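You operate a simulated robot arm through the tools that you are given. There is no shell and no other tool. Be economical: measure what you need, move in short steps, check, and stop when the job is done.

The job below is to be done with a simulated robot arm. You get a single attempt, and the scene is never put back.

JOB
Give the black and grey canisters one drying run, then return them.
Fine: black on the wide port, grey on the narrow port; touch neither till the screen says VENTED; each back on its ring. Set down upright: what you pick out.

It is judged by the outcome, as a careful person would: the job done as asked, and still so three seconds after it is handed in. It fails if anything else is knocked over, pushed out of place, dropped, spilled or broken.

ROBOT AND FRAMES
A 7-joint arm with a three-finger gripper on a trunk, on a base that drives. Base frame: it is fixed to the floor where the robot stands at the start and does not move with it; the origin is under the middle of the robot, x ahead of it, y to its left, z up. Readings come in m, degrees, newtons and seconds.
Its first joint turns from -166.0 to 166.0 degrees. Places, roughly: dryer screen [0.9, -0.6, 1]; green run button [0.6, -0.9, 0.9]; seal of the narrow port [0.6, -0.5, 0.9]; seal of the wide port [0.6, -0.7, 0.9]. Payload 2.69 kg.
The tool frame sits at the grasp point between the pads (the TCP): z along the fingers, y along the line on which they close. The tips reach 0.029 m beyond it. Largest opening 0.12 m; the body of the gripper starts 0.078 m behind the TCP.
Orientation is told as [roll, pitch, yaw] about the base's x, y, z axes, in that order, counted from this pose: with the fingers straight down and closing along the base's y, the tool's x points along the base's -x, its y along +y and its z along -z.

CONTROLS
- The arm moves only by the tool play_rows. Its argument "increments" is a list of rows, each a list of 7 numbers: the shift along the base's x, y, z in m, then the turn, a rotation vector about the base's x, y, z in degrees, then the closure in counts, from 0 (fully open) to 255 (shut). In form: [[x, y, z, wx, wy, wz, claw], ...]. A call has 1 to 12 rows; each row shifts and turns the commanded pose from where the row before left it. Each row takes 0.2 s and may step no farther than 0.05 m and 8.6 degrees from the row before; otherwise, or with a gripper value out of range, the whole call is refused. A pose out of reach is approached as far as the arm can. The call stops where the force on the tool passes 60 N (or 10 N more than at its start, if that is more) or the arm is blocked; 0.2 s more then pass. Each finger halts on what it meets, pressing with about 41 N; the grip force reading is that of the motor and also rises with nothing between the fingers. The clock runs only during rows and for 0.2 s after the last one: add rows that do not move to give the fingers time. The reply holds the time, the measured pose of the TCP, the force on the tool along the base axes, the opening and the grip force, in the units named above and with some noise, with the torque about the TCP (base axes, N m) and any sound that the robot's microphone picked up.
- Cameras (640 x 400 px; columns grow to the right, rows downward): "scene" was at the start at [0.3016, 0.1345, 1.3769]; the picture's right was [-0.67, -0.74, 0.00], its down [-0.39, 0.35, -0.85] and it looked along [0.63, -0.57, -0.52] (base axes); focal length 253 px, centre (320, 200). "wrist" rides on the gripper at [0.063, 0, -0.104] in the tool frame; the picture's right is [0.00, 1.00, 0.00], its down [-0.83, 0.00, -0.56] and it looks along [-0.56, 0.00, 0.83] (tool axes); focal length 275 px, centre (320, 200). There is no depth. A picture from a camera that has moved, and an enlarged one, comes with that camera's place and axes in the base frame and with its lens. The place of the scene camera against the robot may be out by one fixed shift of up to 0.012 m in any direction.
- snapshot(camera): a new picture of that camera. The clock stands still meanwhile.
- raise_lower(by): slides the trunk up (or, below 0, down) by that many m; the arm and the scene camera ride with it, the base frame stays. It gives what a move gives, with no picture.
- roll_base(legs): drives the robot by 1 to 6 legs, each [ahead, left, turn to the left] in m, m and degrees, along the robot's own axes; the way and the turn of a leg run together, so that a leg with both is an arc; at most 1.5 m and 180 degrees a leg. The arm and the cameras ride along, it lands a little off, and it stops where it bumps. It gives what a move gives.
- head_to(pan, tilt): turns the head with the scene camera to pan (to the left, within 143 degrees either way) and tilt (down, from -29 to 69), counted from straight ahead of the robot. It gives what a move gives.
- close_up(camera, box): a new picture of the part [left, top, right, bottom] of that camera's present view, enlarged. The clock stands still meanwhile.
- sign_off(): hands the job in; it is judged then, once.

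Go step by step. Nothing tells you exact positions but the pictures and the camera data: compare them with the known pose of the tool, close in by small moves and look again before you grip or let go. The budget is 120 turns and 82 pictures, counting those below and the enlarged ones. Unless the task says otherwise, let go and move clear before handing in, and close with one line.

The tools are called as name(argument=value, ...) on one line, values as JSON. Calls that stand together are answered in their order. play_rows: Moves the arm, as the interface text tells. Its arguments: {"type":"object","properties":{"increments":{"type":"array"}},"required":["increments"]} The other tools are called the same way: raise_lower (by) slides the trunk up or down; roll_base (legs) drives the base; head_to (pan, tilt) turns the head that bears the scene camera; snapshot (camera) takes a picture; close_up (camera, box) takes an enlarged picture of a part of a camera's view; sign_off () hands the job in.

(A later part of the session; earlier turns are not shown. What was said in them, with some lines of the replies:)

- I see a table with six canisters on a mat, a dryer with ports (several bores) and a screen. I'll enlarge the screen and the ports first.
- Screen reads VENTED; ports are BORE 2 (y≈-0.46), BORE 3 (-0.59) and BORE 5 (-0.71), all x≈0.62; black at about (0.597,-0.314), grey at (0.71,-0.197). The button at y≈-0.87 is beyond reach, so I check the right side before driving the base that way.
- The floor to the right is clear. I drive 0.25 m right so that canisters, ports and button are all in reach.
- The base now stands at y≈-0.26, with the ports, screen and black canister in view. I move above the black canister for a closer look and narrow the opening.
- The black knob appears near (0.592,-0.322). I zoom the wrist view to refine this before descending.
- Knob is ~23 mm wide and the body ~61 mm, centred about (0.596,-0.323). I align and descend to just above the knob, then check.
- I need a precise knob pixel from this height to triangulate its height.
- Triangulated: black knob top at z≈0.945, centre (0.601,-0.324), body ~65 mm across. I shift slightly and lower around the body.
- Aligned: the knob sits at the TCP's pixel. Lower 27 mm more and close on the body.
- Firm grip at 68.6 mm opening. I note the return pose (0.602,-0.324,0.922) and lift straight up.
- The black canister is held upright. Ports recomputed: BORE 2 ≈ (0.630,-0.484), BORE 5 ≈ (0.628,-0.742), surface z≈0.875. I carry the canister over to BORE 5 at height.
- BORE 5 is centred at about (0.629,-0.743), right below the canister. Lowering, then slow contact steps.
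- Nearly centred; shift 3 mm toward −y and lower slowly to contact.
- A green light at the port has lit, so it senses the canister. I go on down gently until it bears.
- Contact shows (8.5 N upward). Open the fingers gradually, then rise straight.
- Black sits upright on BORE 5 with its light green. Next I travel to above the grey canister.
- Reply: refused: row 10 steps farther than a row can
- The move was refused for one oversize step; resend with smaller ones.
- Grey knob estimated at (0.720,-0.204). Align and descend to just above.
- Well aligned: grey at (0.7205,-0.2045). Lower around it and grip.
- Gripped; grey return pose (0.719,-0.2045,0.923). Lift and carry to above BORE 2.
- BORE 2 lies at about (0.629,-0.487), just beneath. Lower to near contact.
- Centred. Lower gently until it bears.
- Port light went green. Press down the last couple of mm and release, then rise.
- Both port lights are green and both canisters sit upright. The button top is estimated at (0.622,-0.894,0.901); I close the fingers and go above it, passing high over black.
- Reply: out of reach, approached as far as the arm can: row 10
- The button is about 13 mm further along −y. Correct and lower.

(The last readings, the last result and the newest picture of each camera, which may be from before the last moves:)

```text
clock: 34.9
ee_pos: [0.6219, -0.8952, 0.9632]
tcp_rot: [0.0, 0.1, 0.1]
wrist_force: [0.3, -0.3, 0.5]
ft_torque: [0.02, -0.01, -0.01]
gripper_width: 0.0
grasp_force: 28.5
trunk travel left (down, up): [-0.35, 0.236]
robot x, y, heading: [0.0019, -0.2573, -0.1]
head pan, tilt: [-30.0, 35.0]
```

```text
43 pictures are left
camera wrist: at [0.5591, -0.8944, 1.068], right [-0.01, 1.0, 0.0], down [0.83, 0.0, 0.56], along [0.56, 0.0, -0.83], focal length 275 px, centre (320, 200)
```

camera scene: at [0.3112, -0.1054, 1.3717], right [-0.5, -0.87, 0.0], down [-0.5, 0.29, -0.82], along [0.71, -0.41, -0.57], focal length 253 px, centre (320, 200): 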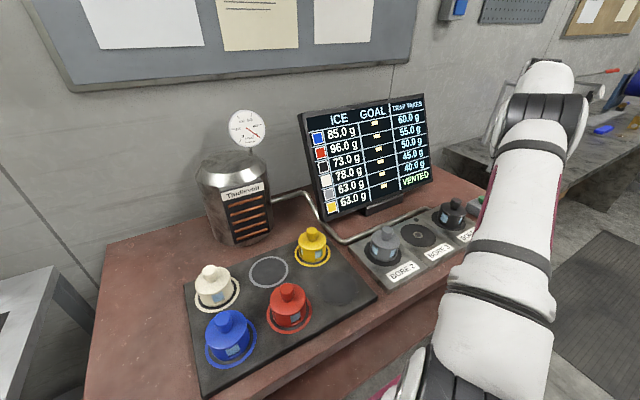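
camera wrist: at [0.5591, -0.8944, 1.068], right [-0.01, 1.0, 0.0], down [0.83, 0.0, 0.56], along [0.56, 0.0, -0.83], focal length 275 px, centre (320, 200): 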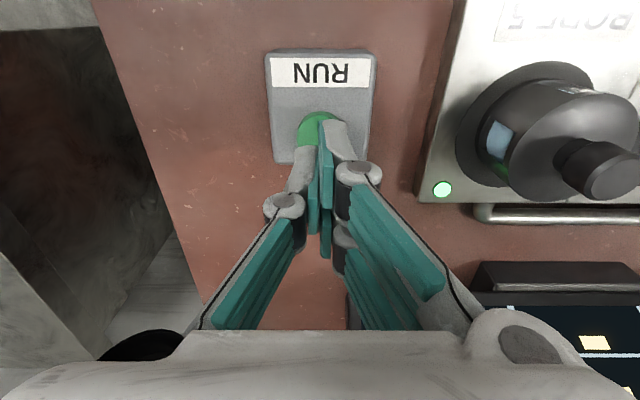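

Fingertips are above the button. Press down in small steps.

play_rows(increments=[[0, 0, -0.015, 0, 0, 0, 255], [0, 0, -0.012, 0, 0, 0, 255], [0, 0, -0.003, 0, 0, 0, 255], [0, 0, -0.003, 0, 0, 0, 255]])

```text
clock: 35.9
ee_pos: [0.6217, -0.8913, 0.9307]
tcp_rot: [0.0, 0.0, 0.0]
wrist_force: [0.2, 0.0, 0.0]
ft_torque: [0.0, 0.02, 0.01]
gripper_width: 0.0
grasp_force: 29.0
trunk travel left (down, up): [-0.35, 0.236]
robot x, y, heading: [-0.0021, -0.2557, -0.2]
head pan, tilt: [-30.0, 35.0]
```

play_rows(increments=[[0, 0, -0.003, 0, 0, 0, 255], [0, 0, -0.003, 0, 0, 0, 255]])

```text
clock: 36.5
ee_pos: [0.6216, -0.8924, 0.9267]
tcp_rot: [0.0, -0.1, 0.0]
wrist_force: [0.1, 1.0, 2.0]
ft_torque: [0.06, 0.05, 0.03]
gripper_width: 0.0061
grasp_force: 28.6
trunk travel left (down, up): [-0.35, 0.236]
robot x, y, heading: [-0.001, -0.2555, -0.2]
head pan, tilt: [-30.0, 35.0]
heard: click
```

A click was heard. I lift off the button and look at the screen.

play_rows(increments=[[0, 0, 0.01, 0, 0, 0, 255], [0, 0, 0.03, 0, 0, 0, 255], [0, 0, 0.03, 0, 0, 0, 255]])

close_up(camera="scene", box=[220, 90, 500, 290])

```text
clock: 37.3
ee_pos: [0.6236, -0.8932, 0.9954]
tcp_rot: [0.0, 0.0, 0.0]
wrist_force: [0.3, 0.0, -0.4]
ft_torque: [0.01, 0.03, 0.0]
gripper_width: 0.0
grasp_force: 28.9
trunk travel left (down, up): [-0.35, 0.236]
robot x, y, heading: [0.0003, -0.2562, 0.2]
head pan, tilt: [-30.0, 35.0]
```

```text
2.00 times, centred on (360, 190) of scene
camera zoom: at [0.3113, -0.1054, 1.3717], right [-0.5, -0.87, 0.0], down [-0.5, 0.29, -0.82], along [0.71, -0.41, -0.57], focal length 506 px, centre (240, 220)
```

zoom: 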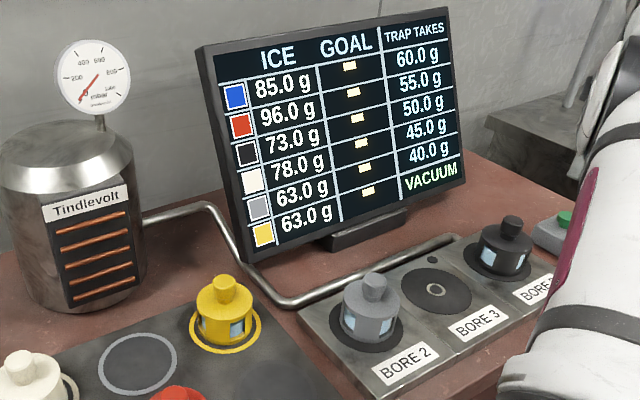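

Screen shows VACUUM and the gauge fell. I wait, staying clear of both canisters.

play_rows(increments=[[0, 0, 0.04, 0, 0, 0, 255], [0, 0, 0, 0, 0, 0, 50], [0, 0, 0, 0, 0, 0, 50], [0, 0, 0, 0, 0, 0, 50], [0, 0, 0, 0, 0, 0, 50], [0, 0, 0, 0, 0, 0, 50], [0, 0, 0, 0, 0, 0, 50], [0, 0, 0, 0, 0, 0, 50], [0, 0, 0, 0, 0, 0, 50], [0, 0, 0, 0, 0, 0, 50], [0, 0, 0, 0, 0, 0, 50], [0, 0, 0, 0, 0, 0, 50]])

play_rows(increments=[[0, 0, 0, 0, 0, 0, 50], [0, 0, 0, 0, 0, 0, 50], [0, 0, 0, 0, 0, 0, 50], [0, 0, 0, 0, 0, 0, 50], [0, 0, 0, 0, 0, 0, 50], [0, 0, 0, 0, 0, 0, 50], [0, 0, 0, 0, 0, 0, 50], [0, 0, 0, 0, 0, 0, 50], [0, 0, 0, 0, 0, 0, 50], [0, 0, 0, 0, 0, 0, 50], [0, 0, 0, 0, 0, 0, 50], [0, 0, 0, 0, 0, 0, 50]])

close_up(camera="scene", box=[220, 90, 500, 290])

```text
clock: 39.9
ee_pos: [0.6217, -0.8925, 1.0343]
tcp_rot: [0.0, 0.0, 0.0]
wrist_force: [0.2, 1.0, -0.3]
ft_torque: [-0.02, 0.02, 0.05]
gripper_width: 0.0967
grasp_force: 0.1
trunk travel left (down, up): [-0.35, 0.236]
robot x, y, heading: [-0.002, -0.2547, -0.1]
head pan, tilt: [-30.0, 35.0]
```

```text
clock: 42.5
ee_pos: [0.6209, -0.893, 1.0352]
tcp_rot: [0.1, -0.1, 0.0]
wrist_force: [0.3, 0.0, 0.2]
ft_torque: [0.01, -0.01, -0.01]
gripper_width: 0.0966
grasp_force: 0.0
trunk travel left (down, up): [-0.35, 0.236]
robot x, y, heading: [0.0026, -0.257, 0.0]
head pan, tilt: [-30.0, 35.0]
```

```text
2.00 times, centred on (360, 190) of scene
camera zoom: at [0.3112, -0.1053, 1.3717], right [-0.5, -0.87, 0.0], down [-0.5, 0.29, -0.82], along [0.71, -0.41, -0.57], focal length 506 px, centre (240, 220)
```

zoom: 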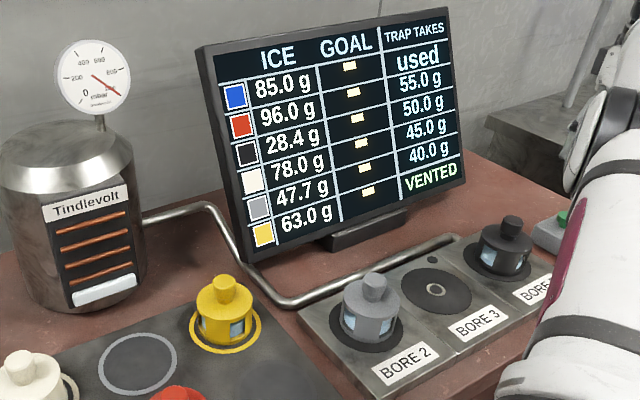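

Screen says VENTED again; black 73.0→28.4 g and grey 63.0→47.7 g, so the run is complete. Now I go above black to retrieve it.

play_rows(increments=[[0.002, 0.04, 0, 0, 0, 0, 50], [0.002, 0.04, 0, 0, 0, 0, 50], [0.002, 0.04, 0, 0, 0, 0, 50], [0.001, 0.029, 0, 0, 0, 0, 50], [0, 0, -0.035, 0, 0, 0, 50], [0, 0, 0, 0, 0, 0, 50]])

snapshot(camera="wrist")

```text
clock: 43.9
ee_pos: [0.6898, -0.8465, 1.0398]
tcp_rot: [0.1, 0.0, 0.0]
wrist_force: [0.0, -0.4, 0.1]
ft_torque: [0.01, 0.0, -0.05]
gripper_width: 0.0967
grasp_force: 0.1
out of reach, approached as far as the arm can: row 1, 2, 3, 4, 5
trunk travel left (down, up): [-0.35, 0.236]
robot x, y, heading: [-0.0021, -0.2565, 0.2]
head pan, tilt: [-30.0, 35.0]
```

```text
40 pictures are left
camera wrist: at [0.6281, -0.8468, 1.1442], right [-0.01, 1.0, 0.0], down [0.83, 0.0, 0.56], along [0.56, 0.0, -0.83], focal length 275 px, centre (320, 200)
```

wrist: 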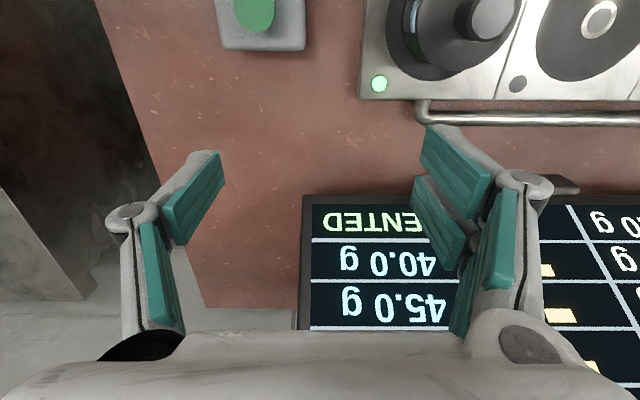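

The arm slid along its reach limit to (0.69,-0.847) but touched nothing. I go back inward along −x first, in small steps.

play_rows(increments=[[-0.02, 0, 0, 0, 0, 0, 50], [-0.02, 0, 0, 0, 0, 0, 50]])

```text
clock: 44.5
ee_pos: [0.6607, -0.8618, 1.0478]
tcp_rot: [0.2, 0.1, 0.1]
wrist_force: [0.6, 0.5, -0.4]
ft_torque: [-0.02, 0.03, 0.01]
gripper_width: 0.0962
grasp_force: 0.0
out of reach, approached as far as the arm can: row 1, 2
trunk travel left (down, up): [-0.35, 0.236]
robot x, y, heading: [0.0012, -0.2559, 0.1]
head pan, tilt: [-30.0, 35.0]
```

Still reported out of reach, likely a joint limit; I try retreating straight toward the robot with a slight rise.

play_rows(increments=[[-0.02, 0.01, 0.02, 0, 0, 0, 50], [-0.02, 0.01, 0.02, 0, 0, 0, 50]])

```text
clock: 45.1
ee_pos: [0.6312, -0.86, 1.0948]
tcp_rot: [0.1, 0.1, 0.1]
wrist_force: [0.9, -0.4, 0.0]
ft_torque: [0.02, 0.02, 0.03]
gripper_width: 0.0965
grasp_force: 0.0
out of reach, approached as far as the arm can: row 1, 2
trunk travel left (down, up): [-0.35, 0.236]
robot x, y, heading: [-0.0037, -0.255, -0.1]
head pan, tilt: [-30.0, 35.0]
```

The y motion lags. I look at the arm's posture before going on.

snapshot(camera="scene")

snapshot(camera="wrist")

```text
39 pictures are left
camera scene: at [0.3115, -0.1054, 1.3716], right [-0.5, -0.87, 0.0], down [-0.5, 0.29, -0.82], along [0.71, -0.41, -0.57], focal length 253 px, centre (320, 200)
```

scene: 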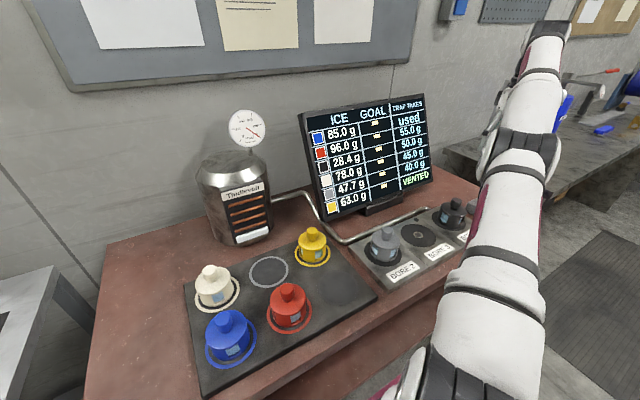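

```text
38 pictures are left
camera wrist: at [0.568, -0.8599, 1.1992], right [-0.01, 1.0, 0.0], down [0.83, 0.0, 0.55], along [0.55, 0.01, -0.83], focal length 275 px, centre (320, 200)
```

wrist: 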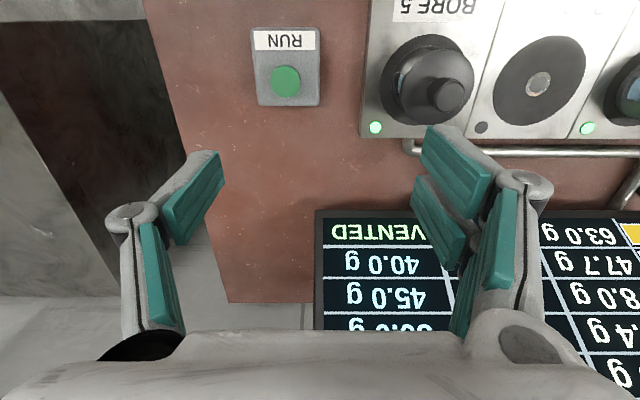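

Nothing is near the gripper. I try a small pure +y move to see how the arm responds.

play_rows(increments=[[0, 0.01, 0, 0, 0, 0, 50], [0, 0.01, 0, 0, 0, 0, 50], [0, 0, 0, 0, 0, 0, 50]])

```text
clock: 45.9
ee_pos: [0.6387, -0.8514, 1.1033]
tcp_rot: [0.1, 0.0, 0.0]
wrist_force: [0.6, -0.1, 0.8]
ft_torque: [0.02, -0.01, -0.02]
gripper_width: 0.0967
grasp_force: 0.1
out of reach, approached as far as the arm can: row 1, 2
trunk travel left (down, up): [-0.35, 0.236]
robot x, y, heading: [-0.0018, -0.253, -0.1]
head pan, tilt: [-30.0, 35.0]
```

The arm seems fully stretched at this height (the elbow is near straight); lower heights have more reach. I command down and inward while still above everything.

play_rows(increments=[[-0.02, 0, -0.03, 0, 0, 0, 50], [-0.02, 0, -0.03, 0, 0, 0, 50], [-0.02, 0, 0, 0, 0, 0, 50]])

```text
clock: 46.7
ee_pos: [0.5979, -0.8924, 1.0568]
tcp_rot: [0.1, 0.0, 0.2]
wrist_force: [0.1, 0.3, 0.0]
ft_torque: [-0.01, 0.06, -0.04]
gripper_width: 0.0965
grasp_force: 0.0
out of reach, approached as far as the arm can: row 1, 2, 3
trunk travel left (down, up): [-0.35, 0.236]
robot x, y, heading: [0.0002, -0.2562, 0.2]
head pan, tilt: [-30.0, 35.0]
```

Still constrained. I turn the head to see the arm's actual posture.

head_to(pan=-65, tilt=20)

snapshot(camera="scene")

```text
clock: 47.7
ee_pos: [0.5971, -0.8931, 1.0568]
tcp_rot: [0.1, -0.1, 0.0]
wrist_force: [-0.1, -1.1, 0.5]
ft_torque: [0.01, 0.0, -0.01]
gripper_width: 0.0965
grasp_force: 0.0
trunk travel left (down, up): [-0.35, 0.236]
robot x, y, heading: [0.0009, -0.2601, 0.0]
head pan, tilt: [-65.0, 20.0]
```

```text
37 pictures are left
camera scene: at [0.2744, -0.1457, 1.3955], right [-0.91, -0.42, 0.0], down [-0.15, 0.31, -0.94], along [0.4, -0.85, -0.34], focal length 253 px, centre (320, 200)
```

scene: 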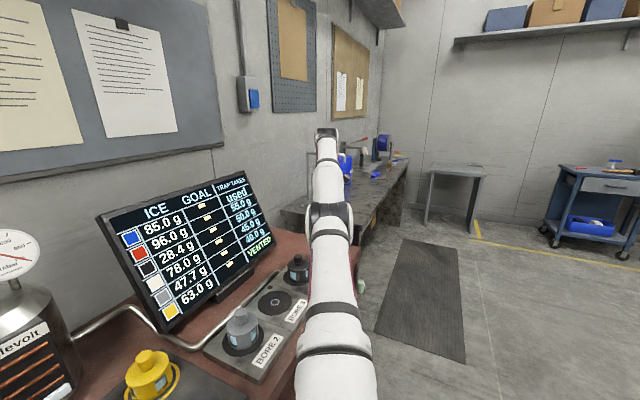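

The arm is nearly straight. The spot just over the button (0.622,-0.895,0.963) was solvable before, so I go back there (tips stay 3 cm above the button).

play_rows(increments=[[0.008, 0, -0.03, 0, 0, 0, 50], [0.008, 0, -0.03, 0, 0, 0, 50], [0.008, 0, -0.015, 0, 0, 0, 50], [0, 0, 0, 0, 0, 0, 50]])

```text
clock: 48.7
ee_pos: [0.6267, -0.9022, 0.9837]
tcp_rot: [0.1, 0.1, 0.0]
wrist_force: [-0.3, 0.2, -0.3]
ft_torque: [-0.03, -0.04, -0.01]
gripper_width: 0.0966
grasp_force: 0.0
out of reach, approached as far as the arm can: row 1, 2
trunk travel left (down, up): [-0.35, 0.236]
robot x, y, heading: [0.0027, -0.255, 0.0]
head pan, tilt: [-65.0, 20.0]
```

It accepts the last row. Test a small inward move at this height.

play_rows(increments=[[-0.01, 0.01, 0, 0, 0, 0, 50], [-0.01, 0.01, 0, 0, 0, 0, 50], [-0.01, 0.005, 0, 0, 0, 0, 50]])

```text
clock: 49.5
ee_pos: [0.6156, -0.9055, 0.9898]
tcp_rot: [0.2, 0.0, 0.0]
wrist_force: [1.1, 0.3, 0.0]
ft_torque: [-0.03, 0.03, 0.02]
gripper_width: 0.0965
grasp_force: 0.2
out of reach, approached as far as the arm can: row 1, 2, 3
trunk travel left (down, up): [-0.35, 0.236]
robot x, y, heading: [0.002, -0.2589, 0.1]
head pan, tilt: [-65.0, 20.0]
```

To give the elbow room to bend, I raise the trunk 0.2 m (arm rides straight up), after which I bring the tool down again relative to the shoulder.

raise_lower(by=0.2)

play_rows(increments=[[0, 0, -0.04, 0, 0, 0, 50], [0, 0, -0.04, 0, 0, 0, 50], [0, 0, -0.04, 0, 0, 0, 50]])

```text
clock: 51.6
ee_pos: [0.4597, -0.9057, 1.1904]
tcp_rot: [0.0, 0.0, 0.1]
wrist_force: [0.8, 0.1, 0.1]
ft_torque: [-0.02, 0.03, 0.0]
gripper_width: 0.0964
grasp_force: 0.0
trunk travel left (down, up): [-0.55, 0.036]
robot x, y, heading: [0.0014, -0.2555, -0.2]
head pan, tilt: [-65.0, 20.0]
```

```text
clock: 52.5
ee_pos: [0.4583, -0.9059, 1.0703]
tcp_rot: [0.0, 0.0, 0.1]
wrist_force: [0.2, 0.1, 1.0]
ft_torque: [-0.01, -0.03, 0.01]
gripper_width: 0.0965
grasp_force: 0.0
trunk travel left (down, up): [-0.55, 0.036]
robot x, y, heading: [-0.0004, -0.2598, -0.0]
head pan, tilt: [-65.0, 20.0]
```

The arm is free now at (0.458,-0.906,1.070) with no out-of-reach. Move to above black and look.

play_rows(increments=[[0.01, 0.04, 0, 0, 0, 0, 50], [0.02, 0.04, 0, 0, 0, 0, 50], [0.03, 0.035, 0, 0, 0, 0, 50], [0.035, 0.03, 0, 0, 0, 0, 50], [0.035, 0.017, 0, 0, 0, 0, 50], [0.04, 0, 0, 0, 0, 0, 50], [0, 0, 0, 0, 0, 0, 50]])

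snapshot(camera="wrist")

```text
clock: 54.0
ee_pos: [0.6288, -0.7429, 1.0724]
tcp_rot: [0.0, 0.0, 0.0]
wrist_force: [0.1, -0.9, 0.2]
ft_torque: [0.01, 0.0, 0.01]
gripper_width: 0.0965
grasp_force: 0.1
trunk travel left (down, up): [-0.55, 0.036]
robot x, y, heading: [-0.0018, -0.2586, 0.3]
head pan, tilt: [-65.0, 20.0]
```

```text
36 pictures are left
camera wrist: at [0.5658, -0.7432, 1.1761], right [0.0, 1.0, 0.0], down [0.83, 0.0, 0.56], along [0.56, 0.0, -0.83], focal length 275 px, centre (320, 200)
```

wrist: 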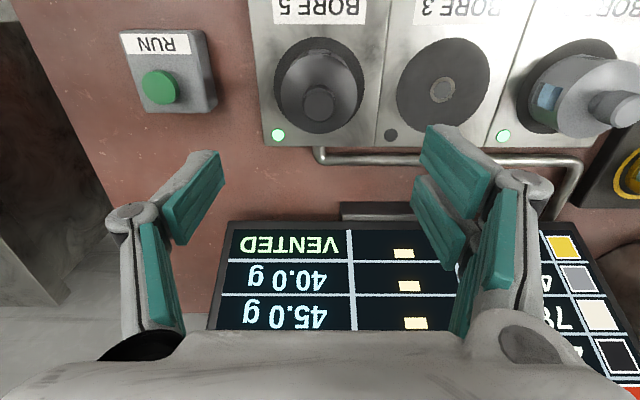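

VENTED is still shown, and I'm right above black. Lower to its body and grip.

play_rows(increments=[[-0.001, -0.001, -0.04, 0, 0, 0, 50], [0, 0, -0.04, 0, 0, 0, 50], [0, 0, -0.04, 0, 0, 0, 50], [0, 0, -0.02, 0, 0, 0, 50], [0, 0, -0.008, 0, 0, 0, 50], [0, 0, 0, 0, 0, 0, 80], [0, 0, 0, 0, 0, 0, 110], [0, 0, 0, 0, 0, 0, 150], [0, 0, 0, 0, 0, 0, 255], [0, 0, 0, 0, 0, 0, 255]])

snapshot(camera="wrist")

```text
clock: 56.2
ee_pos: [0.6289, -0.745, 0.9212]
tcp_rot: [0.0, 0.0, 0.1]
wrist_force: [1.0, 0.5, -0.4]
ft_torque: [-0.05, -0.08, -0.01]
gripper_width: 0.0683
grasp_force: 41.5
trunk travel left (down, up): [-0.55, 0.036]
robot x, y, heading: [-0.0019, -0.2558, -0.1]
head pan, tilt: [-65.0, 20.0]
```

```text
35 pictures are left
camera wrist: at [0.5657, -0.7447, 1.0257], right [-0.01, 1.0, 0.0], down [0.83, 0.0, 0.56], along [0.56, 0.0, -0.83], focal length 275 px, centre (320, 200)
```

wrist: 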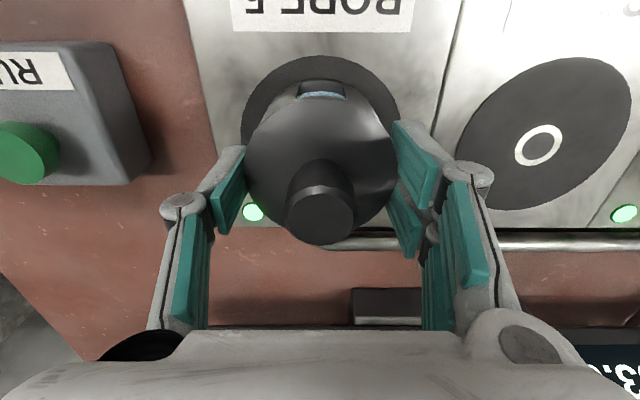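

Gripped black. Lift and carry back toward its ring at (0.601,-0.324), passing well above grey.

play_rows(increments=[[0, 0, 0.02, 0, 0, 0, 255], [0, 0, 0.045, 0, 0, 0, 255], [0, 0, 0.045, 0, 0, 0, 255], [0, 0, 0.04, 0, 0, 0, 255], [-0.003, 0.049, 0, 0, 0, 0, 255], [-0.004, 0.049, 0, 0, 0, 0, 255], [-0.003, 0.049, 0, 0, 0, 0, 255], [-0.004, 0.049, 0, 0, 0, 0, 255], [-0.003, 0.049, 0, 0, 0, 0, 255], [-0.004, 0.049, 0, 0, 0, 0, 255], [-0.003, 0.049, 0, 0, 0, 0, 255], [-0.004, 0.049, 0, 0, 0, 0, 255]])

play_rows(increments=[[0, 0.029, 0, 0, 0, 0, 255], [0, 0, -0.03, 0, 0, 0, 255], [0, 0, -0.03, 0, 0, 0, 255], [0, 0, 0, 0, 0, 0, 255]])

snapshot(camera="wrist")

```text
clock: 58.9
ee_pos: [0.5992, -0.3544, 1.074]
tcp_rot: [0.0, -0.1, -0.1]
wrist_force: [0.2, -1.6, -1.7]
ft_torque: [0.07, -0.02, 0.0]
gripper_width: 0.0682
grasp_force: 40.9
trunk travel left (down, up): [-0.55, 0.036]
robot x, y, heading: [0.0008, -0.257, 0.0]
head pan, tilt: [-65.0, 20.0]
```

```text
clock: 59.9
ee_pos: [0.6018, -0.324, 1.0123]
tcp_rot: [0.0, 0.0, 0.0]
wrist_force: [0.8, -0.3, -2.1]
ft_torque: [0.0, 0.01, 0.02]
gripper_width: 0.0682
grasp_force: 41.0
trunk travel left (down, up): [-0.55, 0.036]
robot x, y, heading: [-0.0041, -0.2544, -0.0]
head pan, tilt: [-65.0, 20.0]
```

```text
34 pictures are left
camera wrist: at [0.5382, -0.3238, 1.1153], right [-0.01, 1.0, 0.0], down [0.83, 0.0, 0.56], along [0.56, 0.0, -0.83], focal length 275 px, centre (320, 200)
```

wrist: 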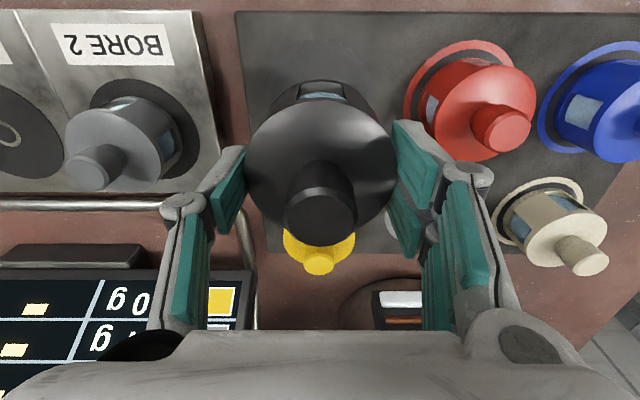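

Back over the black ring's recorded pose. Lower to just above and check the ring.

play_rows(increments=[[0, 0, -0.04, 0, 0, 0, 255], [0, 0, -0.03, 0, 0, 0, 255], [0, 0, -0.01, 0, 0, 0, 255], [0, 0, 0, 0, 0, 0, 255]])

close_up(camera="wrist", box=[200, 30, 440, 180])

```text
clock: 60.9
ee_pos: [0.6014, -0.3233, 0.9326]
tcp_rot: [0.0, 0.0, 0.0]
wrist_force: [-0.5, 0.5, -1.0]
ft_torque: [-0.01, 0.03, 0.02]
gripper_width: 0.0684
grasp_force: 40.5
trunk travel left (down, up): [-0.55, 0.036]
robot x, y, heading: [-0.0019, -0.2547, 0.1]
head pan, tilt: [-65.0, 20.0]
```

```text
2.67 times, centred on (320, 105) of wrist
camera zoom: at [0.538, -0.3238, 1.0357], right [-0.01, 1.0, 0.0], down [0.83, 0.0, 0.56], along [0.56, 0.0, -0.83], focal length 734 px, centre (320, 453)
```

zoom: 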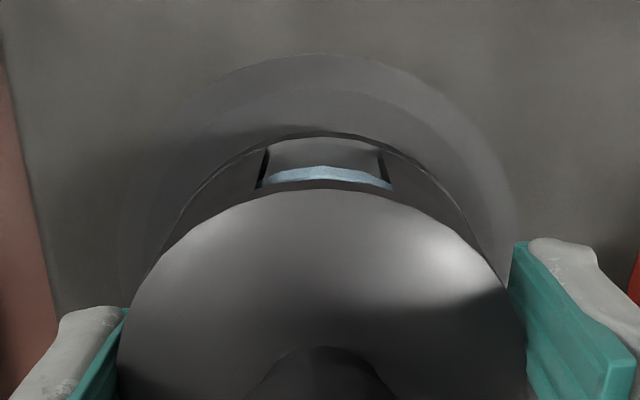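

Centred on the ring. Lower to contact.

play_rows(increments=[[0, 0, -0.004, 0, 0, 0, 255], [0, 0, -0.003, 0, 0, 0, 255], [0, 0, -0.003, 0, 0, 0, 255], [0, 0, 0, 0, 0, 0, 255]])

```text
clock: 61.9
ee_pos: [0.6004, -0.324, 0.921]
tcp_rot: [0.1, 0.0, -0.1]
wrist_force: [0.0, -0.5, -1.4]
ft_torque: [-0.01, 0.01, -0.01]
gripper_width: 0.0684
grasp_force: 40.9
trunk travel left (down, up): [-0.55, 0.036]
robot x, y, heading: [-0.0026, -0.26, 0.0]
head pan, tilt: [-65.0, 20.0]
```

play_rows(increments=[[0, 0, -0.002, 0, 0, 0, 255], [0, 0, 0, 0, 0, 0, 255]])

```text
clock: 62.5
ee_pos: [0.5996, -0.3237, 0.922]
tcp_rot: [0.0, -0.2, 0.0]
wrist_force: [-4.3, 0.2, 30.3]
ft_torque: [-0.06, 0.53, -0.04]
gripper_width: 0.0686
grasp_force: 40.7
trunk travel left (down, up): [-0.55, 0.036]
robot x, y, heading: [0.0031, -0.2551, 0.2]
head pan, tilt: [-65.0, 20.0]
```

Seated (30 N). Ease up 1 mm, release, and rise.

play_rows(increments=[[0, 0, 0.001, 0, 0, 0, 255], [0, 0, 0, 0, 0, 0, 100], [0, 0, 0, 0, 0, 0, 70], [0, 0, 0, 0, 0, 0, 50], [0, 0, 0, 0, 0, 0, 50], [0, 0, 0.02, 0, 0, 0, 50], [0, 0, 0.04, 0, 0, 0, 50], [0, 0, 0.05, 0, 0, 0, 50], [0, 0, 0.03, 0, 0, 0, 50], [0, 0, 0, 0, 0, 0, 50]])

snapshot(camera="wrist")

```text
clock: 64.7
ee_pos: [0.5978, -0.3238, 1.0601]
tcp_rot: [0.0, 0.0, 0.1]
wrist_force: [-0.2, -0.2, -0.5]
ft_torque: [-0.01, -0.03, 0.02]
gripper_width: 0.0962
grasp_force: 0.1
trunk travel left (down, up): [-0.55, 0.036]
robot x, y, heading: [-0.0004, -0.256, -0.1]
head pan, tilt: [-65.0, 20.0]
```

```text
32 pictures are left
camera wrist: at [0.5366, -0.324, 1.1641], right [-0.01, 1.0, 0.0], down [0.83, 0.0, 0.56], along [0.56, 0.0, -0.83], focal length 275 px, centre (320, 200)
```

wrist: 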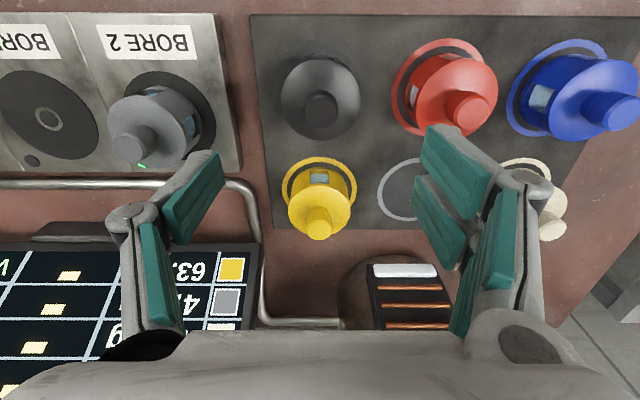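

Black is back on its ring, upright. Now go to above grey at BORE 2 (0.629,-0.487).

play_rows(increments=[[0.01, -0.045, 0, 0, 0, 0, 50], [0.01, -0.045, 0, 0, 0, 0, 50], [0.01, -0.045, 0, 0, 0, 0, 50], [0, -0.028, 0, 0, 0, 0, 50], [0, 0, -0.03, 0, 0, 0, 50], [0, 0, 0, 0, 0, 0, 50]])

snapshot(camera="wrist")

```text
clock: 66.0
ee_pos: [0.6297, -0.4856, 1.0335]
tcp_rot: [0.0, 0.0, 0.1]
wrist_force: [-0.7, 0.0, 0.7]
ft_torque: [-0.02, 0.0, -0.01]
gripper_width: 0.0963
grasp_force: 0.0
trunk travel left (down, up): [-0.55, 0.036]
robot x, y, heading: [0.0016, -0.256, 0.3]
head pan, tilt: [-65.0, 20.0]
```

```text
31 pictures are left
camera wrist: at [0.5672, -0.486, 1.136], right [-0.01, 1.0, 0.0], down [0.83, 0.0, 0.56], along [0.56, 0.0, -0.83], focal length 275 px, centre (320, 200)
```

wrist: 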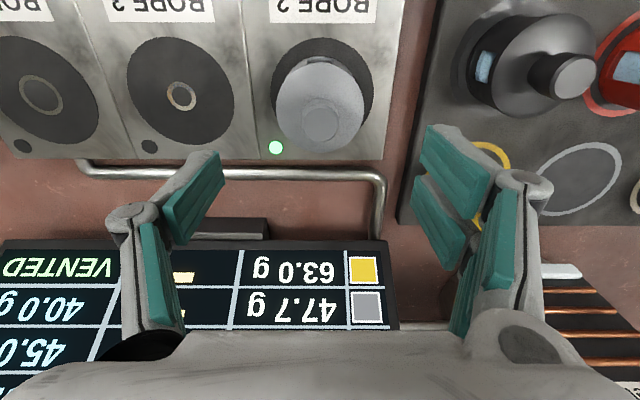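

Aligned with grey, screen VENTED. Lower and grip.

play_rows(increments=[[-0.001, -0.001, -0.04, 0, 0, 0, 50], [0, 0, -0.04, 0, 0, 0, 50], [0, 0, -0.02, 0, 0, 0, 50], [0, 0, -0.011, 0, 0, 0, 50], [0, 0, 0, 0, 0, 0, 80], [0, 0, 0, 0, 0, 0, 110], [0, 0, 0, 0, 0, 0, 150], [0, 0, 0, 0, 0, 0, 255], [0, 0, 0, 0, 0, 0, 255]])

play_rows(increments=[[0, 0, 0.02, 0, 0, 0, 255], [0, 0, 0.045, 0, 0, 0, 255], [0, 0, 0.045, 0, 0, 0, 255], [0, 0, 0.03, 0, 0, 0, 255], [0.015, 0.045, 0, 0, 0, 0, 255], [0.015, 0.045, 0, 0, 0, 0, 255], [0.015, 0.045, 0, 0, 0, 0, 255], [0.015, 0.045, 0, 0, 0, 0, 255], [0.015, 0.045, 0, 0, 0, 0, 255], [0.015, 0.045, 0, 0, 0, 0, 255], [0.001, 0.013, 0, 0, 0, 0, 255], [0, 0, 0, 0, 0, 0, 255]])

snapshot(camera="wrist")

```text
clock: 68.0
ee_pos: [0.6293, -0.4869, 0.9209]
tcp_rot: [0.0, 0.1, 0.0]
wrist_force: [-0.5, 0.3, 0.6]
ft_torque: [0.04, -0.02, -0.01]
gripper_width: 0.0682
grasp_force: 41.0
trunk travel left (down, up): [-0.55, 0.036]
robot x, y, heading: [-0.003, -0.2571, 0.1]
head pan, tilt: [-65.0, 20.0]
```

```text
clock: 70.7
ee_pos: [0.721, -0.2046, 1.0607]
tcp_rot: [0.0, -0.1, 0.1]
wrist_force: [0.0, -0.8, -1.0]
ft_torque: [-0.01, -0.02, 0.0]
gripper_width: 0.0685
grasp_force: 40.9
trunk travel left (down, up): [-0.55, 0.036]
robot x, y, heading: [0.0045, -0.2581, 0.1]
head pan, tilt: [-65.0, 20.0]
```

```text
30 pictures are left
camera wrist: at [0.658, -0.205, 1.1643], right [-0.01, 1.0, 0.0], down [0.83, 0.0, 0.56], along [0.56, 0.0, -0.83], focal length 275 px, centre (320, 200)
```

wrist: 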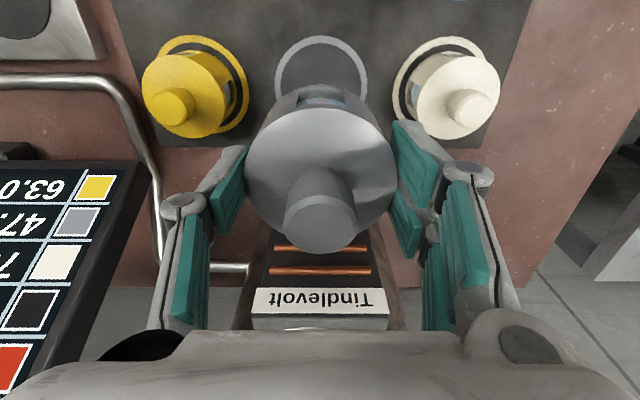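

Over the grey ring. Lower to just above and check.

play_rows(increments=[[-0.001, 0, -0.04, 0, 0, 0, 255], [0, 0, -0.045, 0, 0, 0, 255], [0, 0, -0.03, 0, 0, 0, 255], [0, 0, -0.014, 0, 0, 0, 255], [0, 0, 0, 0, 0, 0, 255]])

snapshot(camera="wrist")

```text
clock: 71.8
ee_pos: [0.7203, -0.2047, 0.9325]
tcp_rot: [-0.1, 0.0, 0.0]
wrist_force: [0.5, 0.2, -1.0]
ft_torque: [0.0, -0.02, 0.01]
gripper_width: 0.0686
grasp_force: 41.1
trunk travel left (down, up): [-0.55, 0.036]
robot x, y, heading: [0.0009, -0.2566, -0.1]
head pan, tilt: [-65.0, 20.0]
```

```text
29 pictures are left
camera wrist: at [0.6581, -0.2041, 1.0357], right [-0.01, 1.0, 0.0], down [0.83, 0.0, 0.56], along [0.56, 0.0, -0.83], focal length 275 px, centre (320, 200)
```

wrist: 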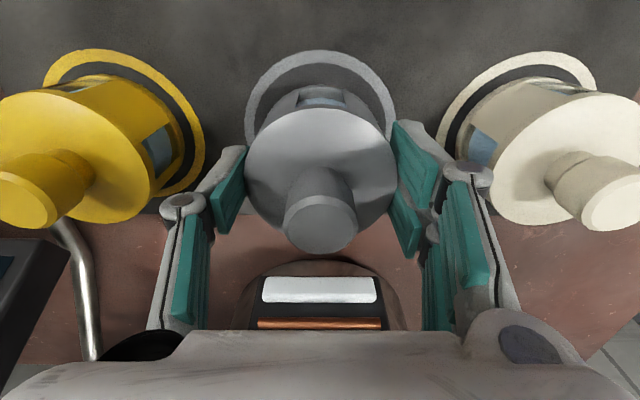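

Centred on the ring. Lower to contact in fine steps.

play_rows(increments=[[-0.001, 0, -0.004, 0, 0, 0, 255], [0, 0, -0.003, 0, 0, 0, 255], [0, 0, -0.003, 0, 0, 0, 255], [0, 0, 0, 0, 0, 0, 255]])

```text
clock: 72.8
ee_pos: [0.7177, -0.2044, 0.9223]
tcp_rot: [0.0, -0.1, 0.0]
wrist_force: [0.9, 0.0, -1.0]
ft_torque: [0.0, 0.0, -0.03]
gripper_width: 0.0685
grasp_force: 40.9
trunk travel left (down, up): [-0.55, 0.036]
robot x, y, heading: [-0.0012, -0.2554, 0.0]
head pan, tilt: [-65.0, 20.0]
```

play_rows(increments=[[0, 0, -0.001, 0, 0, 0, 255], [0, 0, -0.001, 0, 0, 0, 255]])

```text
clock: 73.5
ee_pos: [0.7175, -0.2048, 0.9206]
tcp_rot: [0.0, 0.0, 0.0]
wrist_force: [-2.2, 0.5, 7.2]
ft_torque: [-0.09, 0.2, -0.06]
gripper_width: 0.0685
grasp_force: 40.9
trunk travel left (down, up): [-0.55, 0.036]
robot x, y, heading: [0.0002, -0.2561, -0.3]
head pan, tilt: [-65.0, 20.0]
```

Contact. Release, rise straight, and look over everything.

play_rows(increments=[[0, 0, 0, 0, 0, 0, 100], [0, 0, 0, 0, 0, 0, 70], [0, 0, 0, 0, 0, 0, 50], [0, 0, 0, 0, 0, 0, 50], [0, 0, 0.02, 0, 0, 0, 50], [0, 0, 0.04, 0, 0, 0, 50], [0, 0, 0.05, 0, 0, 0, 50], [0, 0, 0.05, 0, 0, 0, 50], [-0.03, 0, 0.03, 0, 0, 0, 50], [-0.04, 0, 0, 0, 0, 0, 50], [0, 0, 0, 0, 0, 0, 50]])

head_to(pan=-30, tilt=40)

snapshot(camera="wrist")

snapshot(camera="scene")

```text
clock: 75.8
ee_pos: [0.6494, -0.2044, 1.1081]
tcp_rot: [0.0, 0.0, 0.0]
wrist_force: [1.1, -1.6, 0.4]
ft_torque: [0.0, -0.02, 0.02]
gripper_width: 0.0962
grasp_force: 0.1
trunk travel left (down, up): [-0.55, 0.036]
robot x, y, heading: [0.0011, -0.2532, 0.1]
head pan, tilt: [-65.0, 20.0]
```

```text
clock: 76.9
ee_pos: [0.6505, -0.2044, 1.1073]
tcp_rot: [0.0, 0.0, 0.0]
wrist_force: [-0.1, -0.4, 0.1]
ft_torque: [0.0, 0.0, 0.0]
gripper_width: 0.0964
grasp_force: 0.0
trunk travel left (down, up): [-0.55, 0.036]
robot x, y, heading: [-0.0007, -0.2538, 0.1]
head pan, tilt: [-30.0, 40.0]
```

```text
28 pictures are left
camera wrist: at [0.5873, -0.2043, 1.2117], right [-0.01, 1.0, 0.0], down [0.83, 0.0, 0.56], along [0.56, 0.0, -0.83], focal length 275 px, centre (320, 200)
```

wrist: 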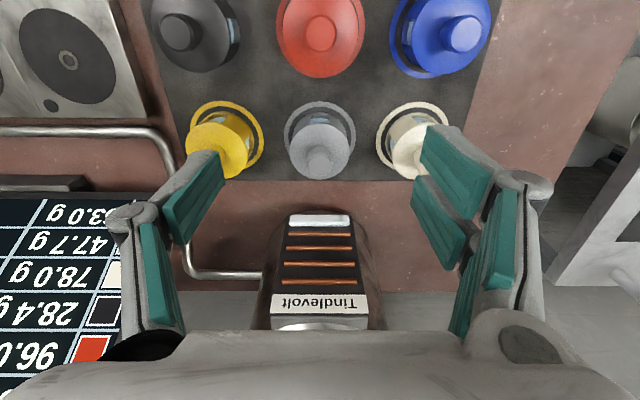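

```text
27 pictures are left
camera scene: at [0.1466, -0.1039, 1.5648], right [-0.5, -0.87, 0.0], down [-0.56, 0.32, -0.77], along [0.66, -0.38, -0.64], focal length 253 px, centre (320, 200)
```

scene: 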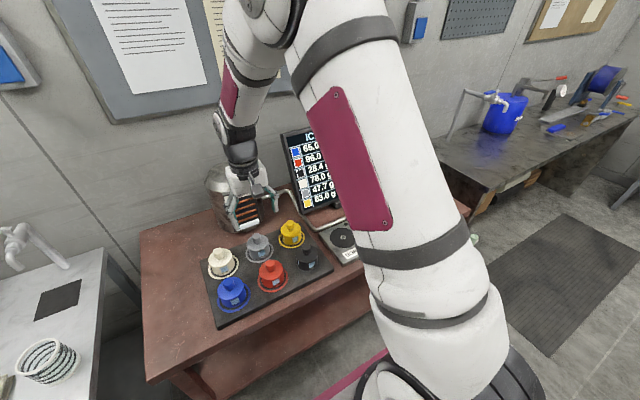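

All six canisters stand on their rings. One close look before handing in.

close_up(camera="scene", box=[190, 200, 370, 330])

```text
3.08 times, centred on (280, 265) of scene
camera zoom: at [0.1466, -0.1039, 1.5648], right [-0.5, -0.87, 0.0], down [-0.56, 0.32, -0.77], along [0.66, -0.38, -0.64], focal length 779 px, centre (443, 0)
```

zoom: 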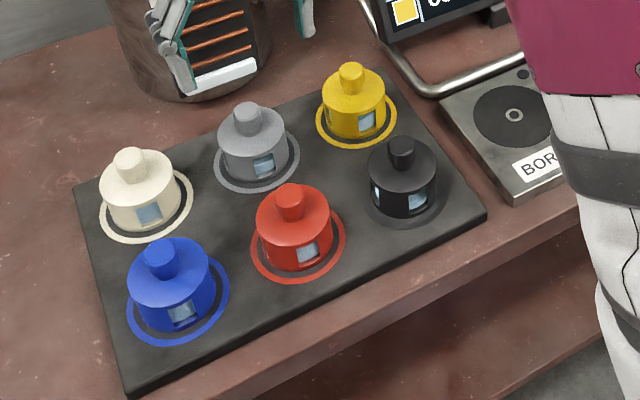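

Black and grey are centred and upright on their rings, and the gripper is clear. I'm handing in.

sign_off()

```text
The job is handed in.
```

The black and grey canisters had their one drying run (black on BORE 5, grey on BORE 2). I left both alone until the screen read VENTED, then set each back upright on its own ring.
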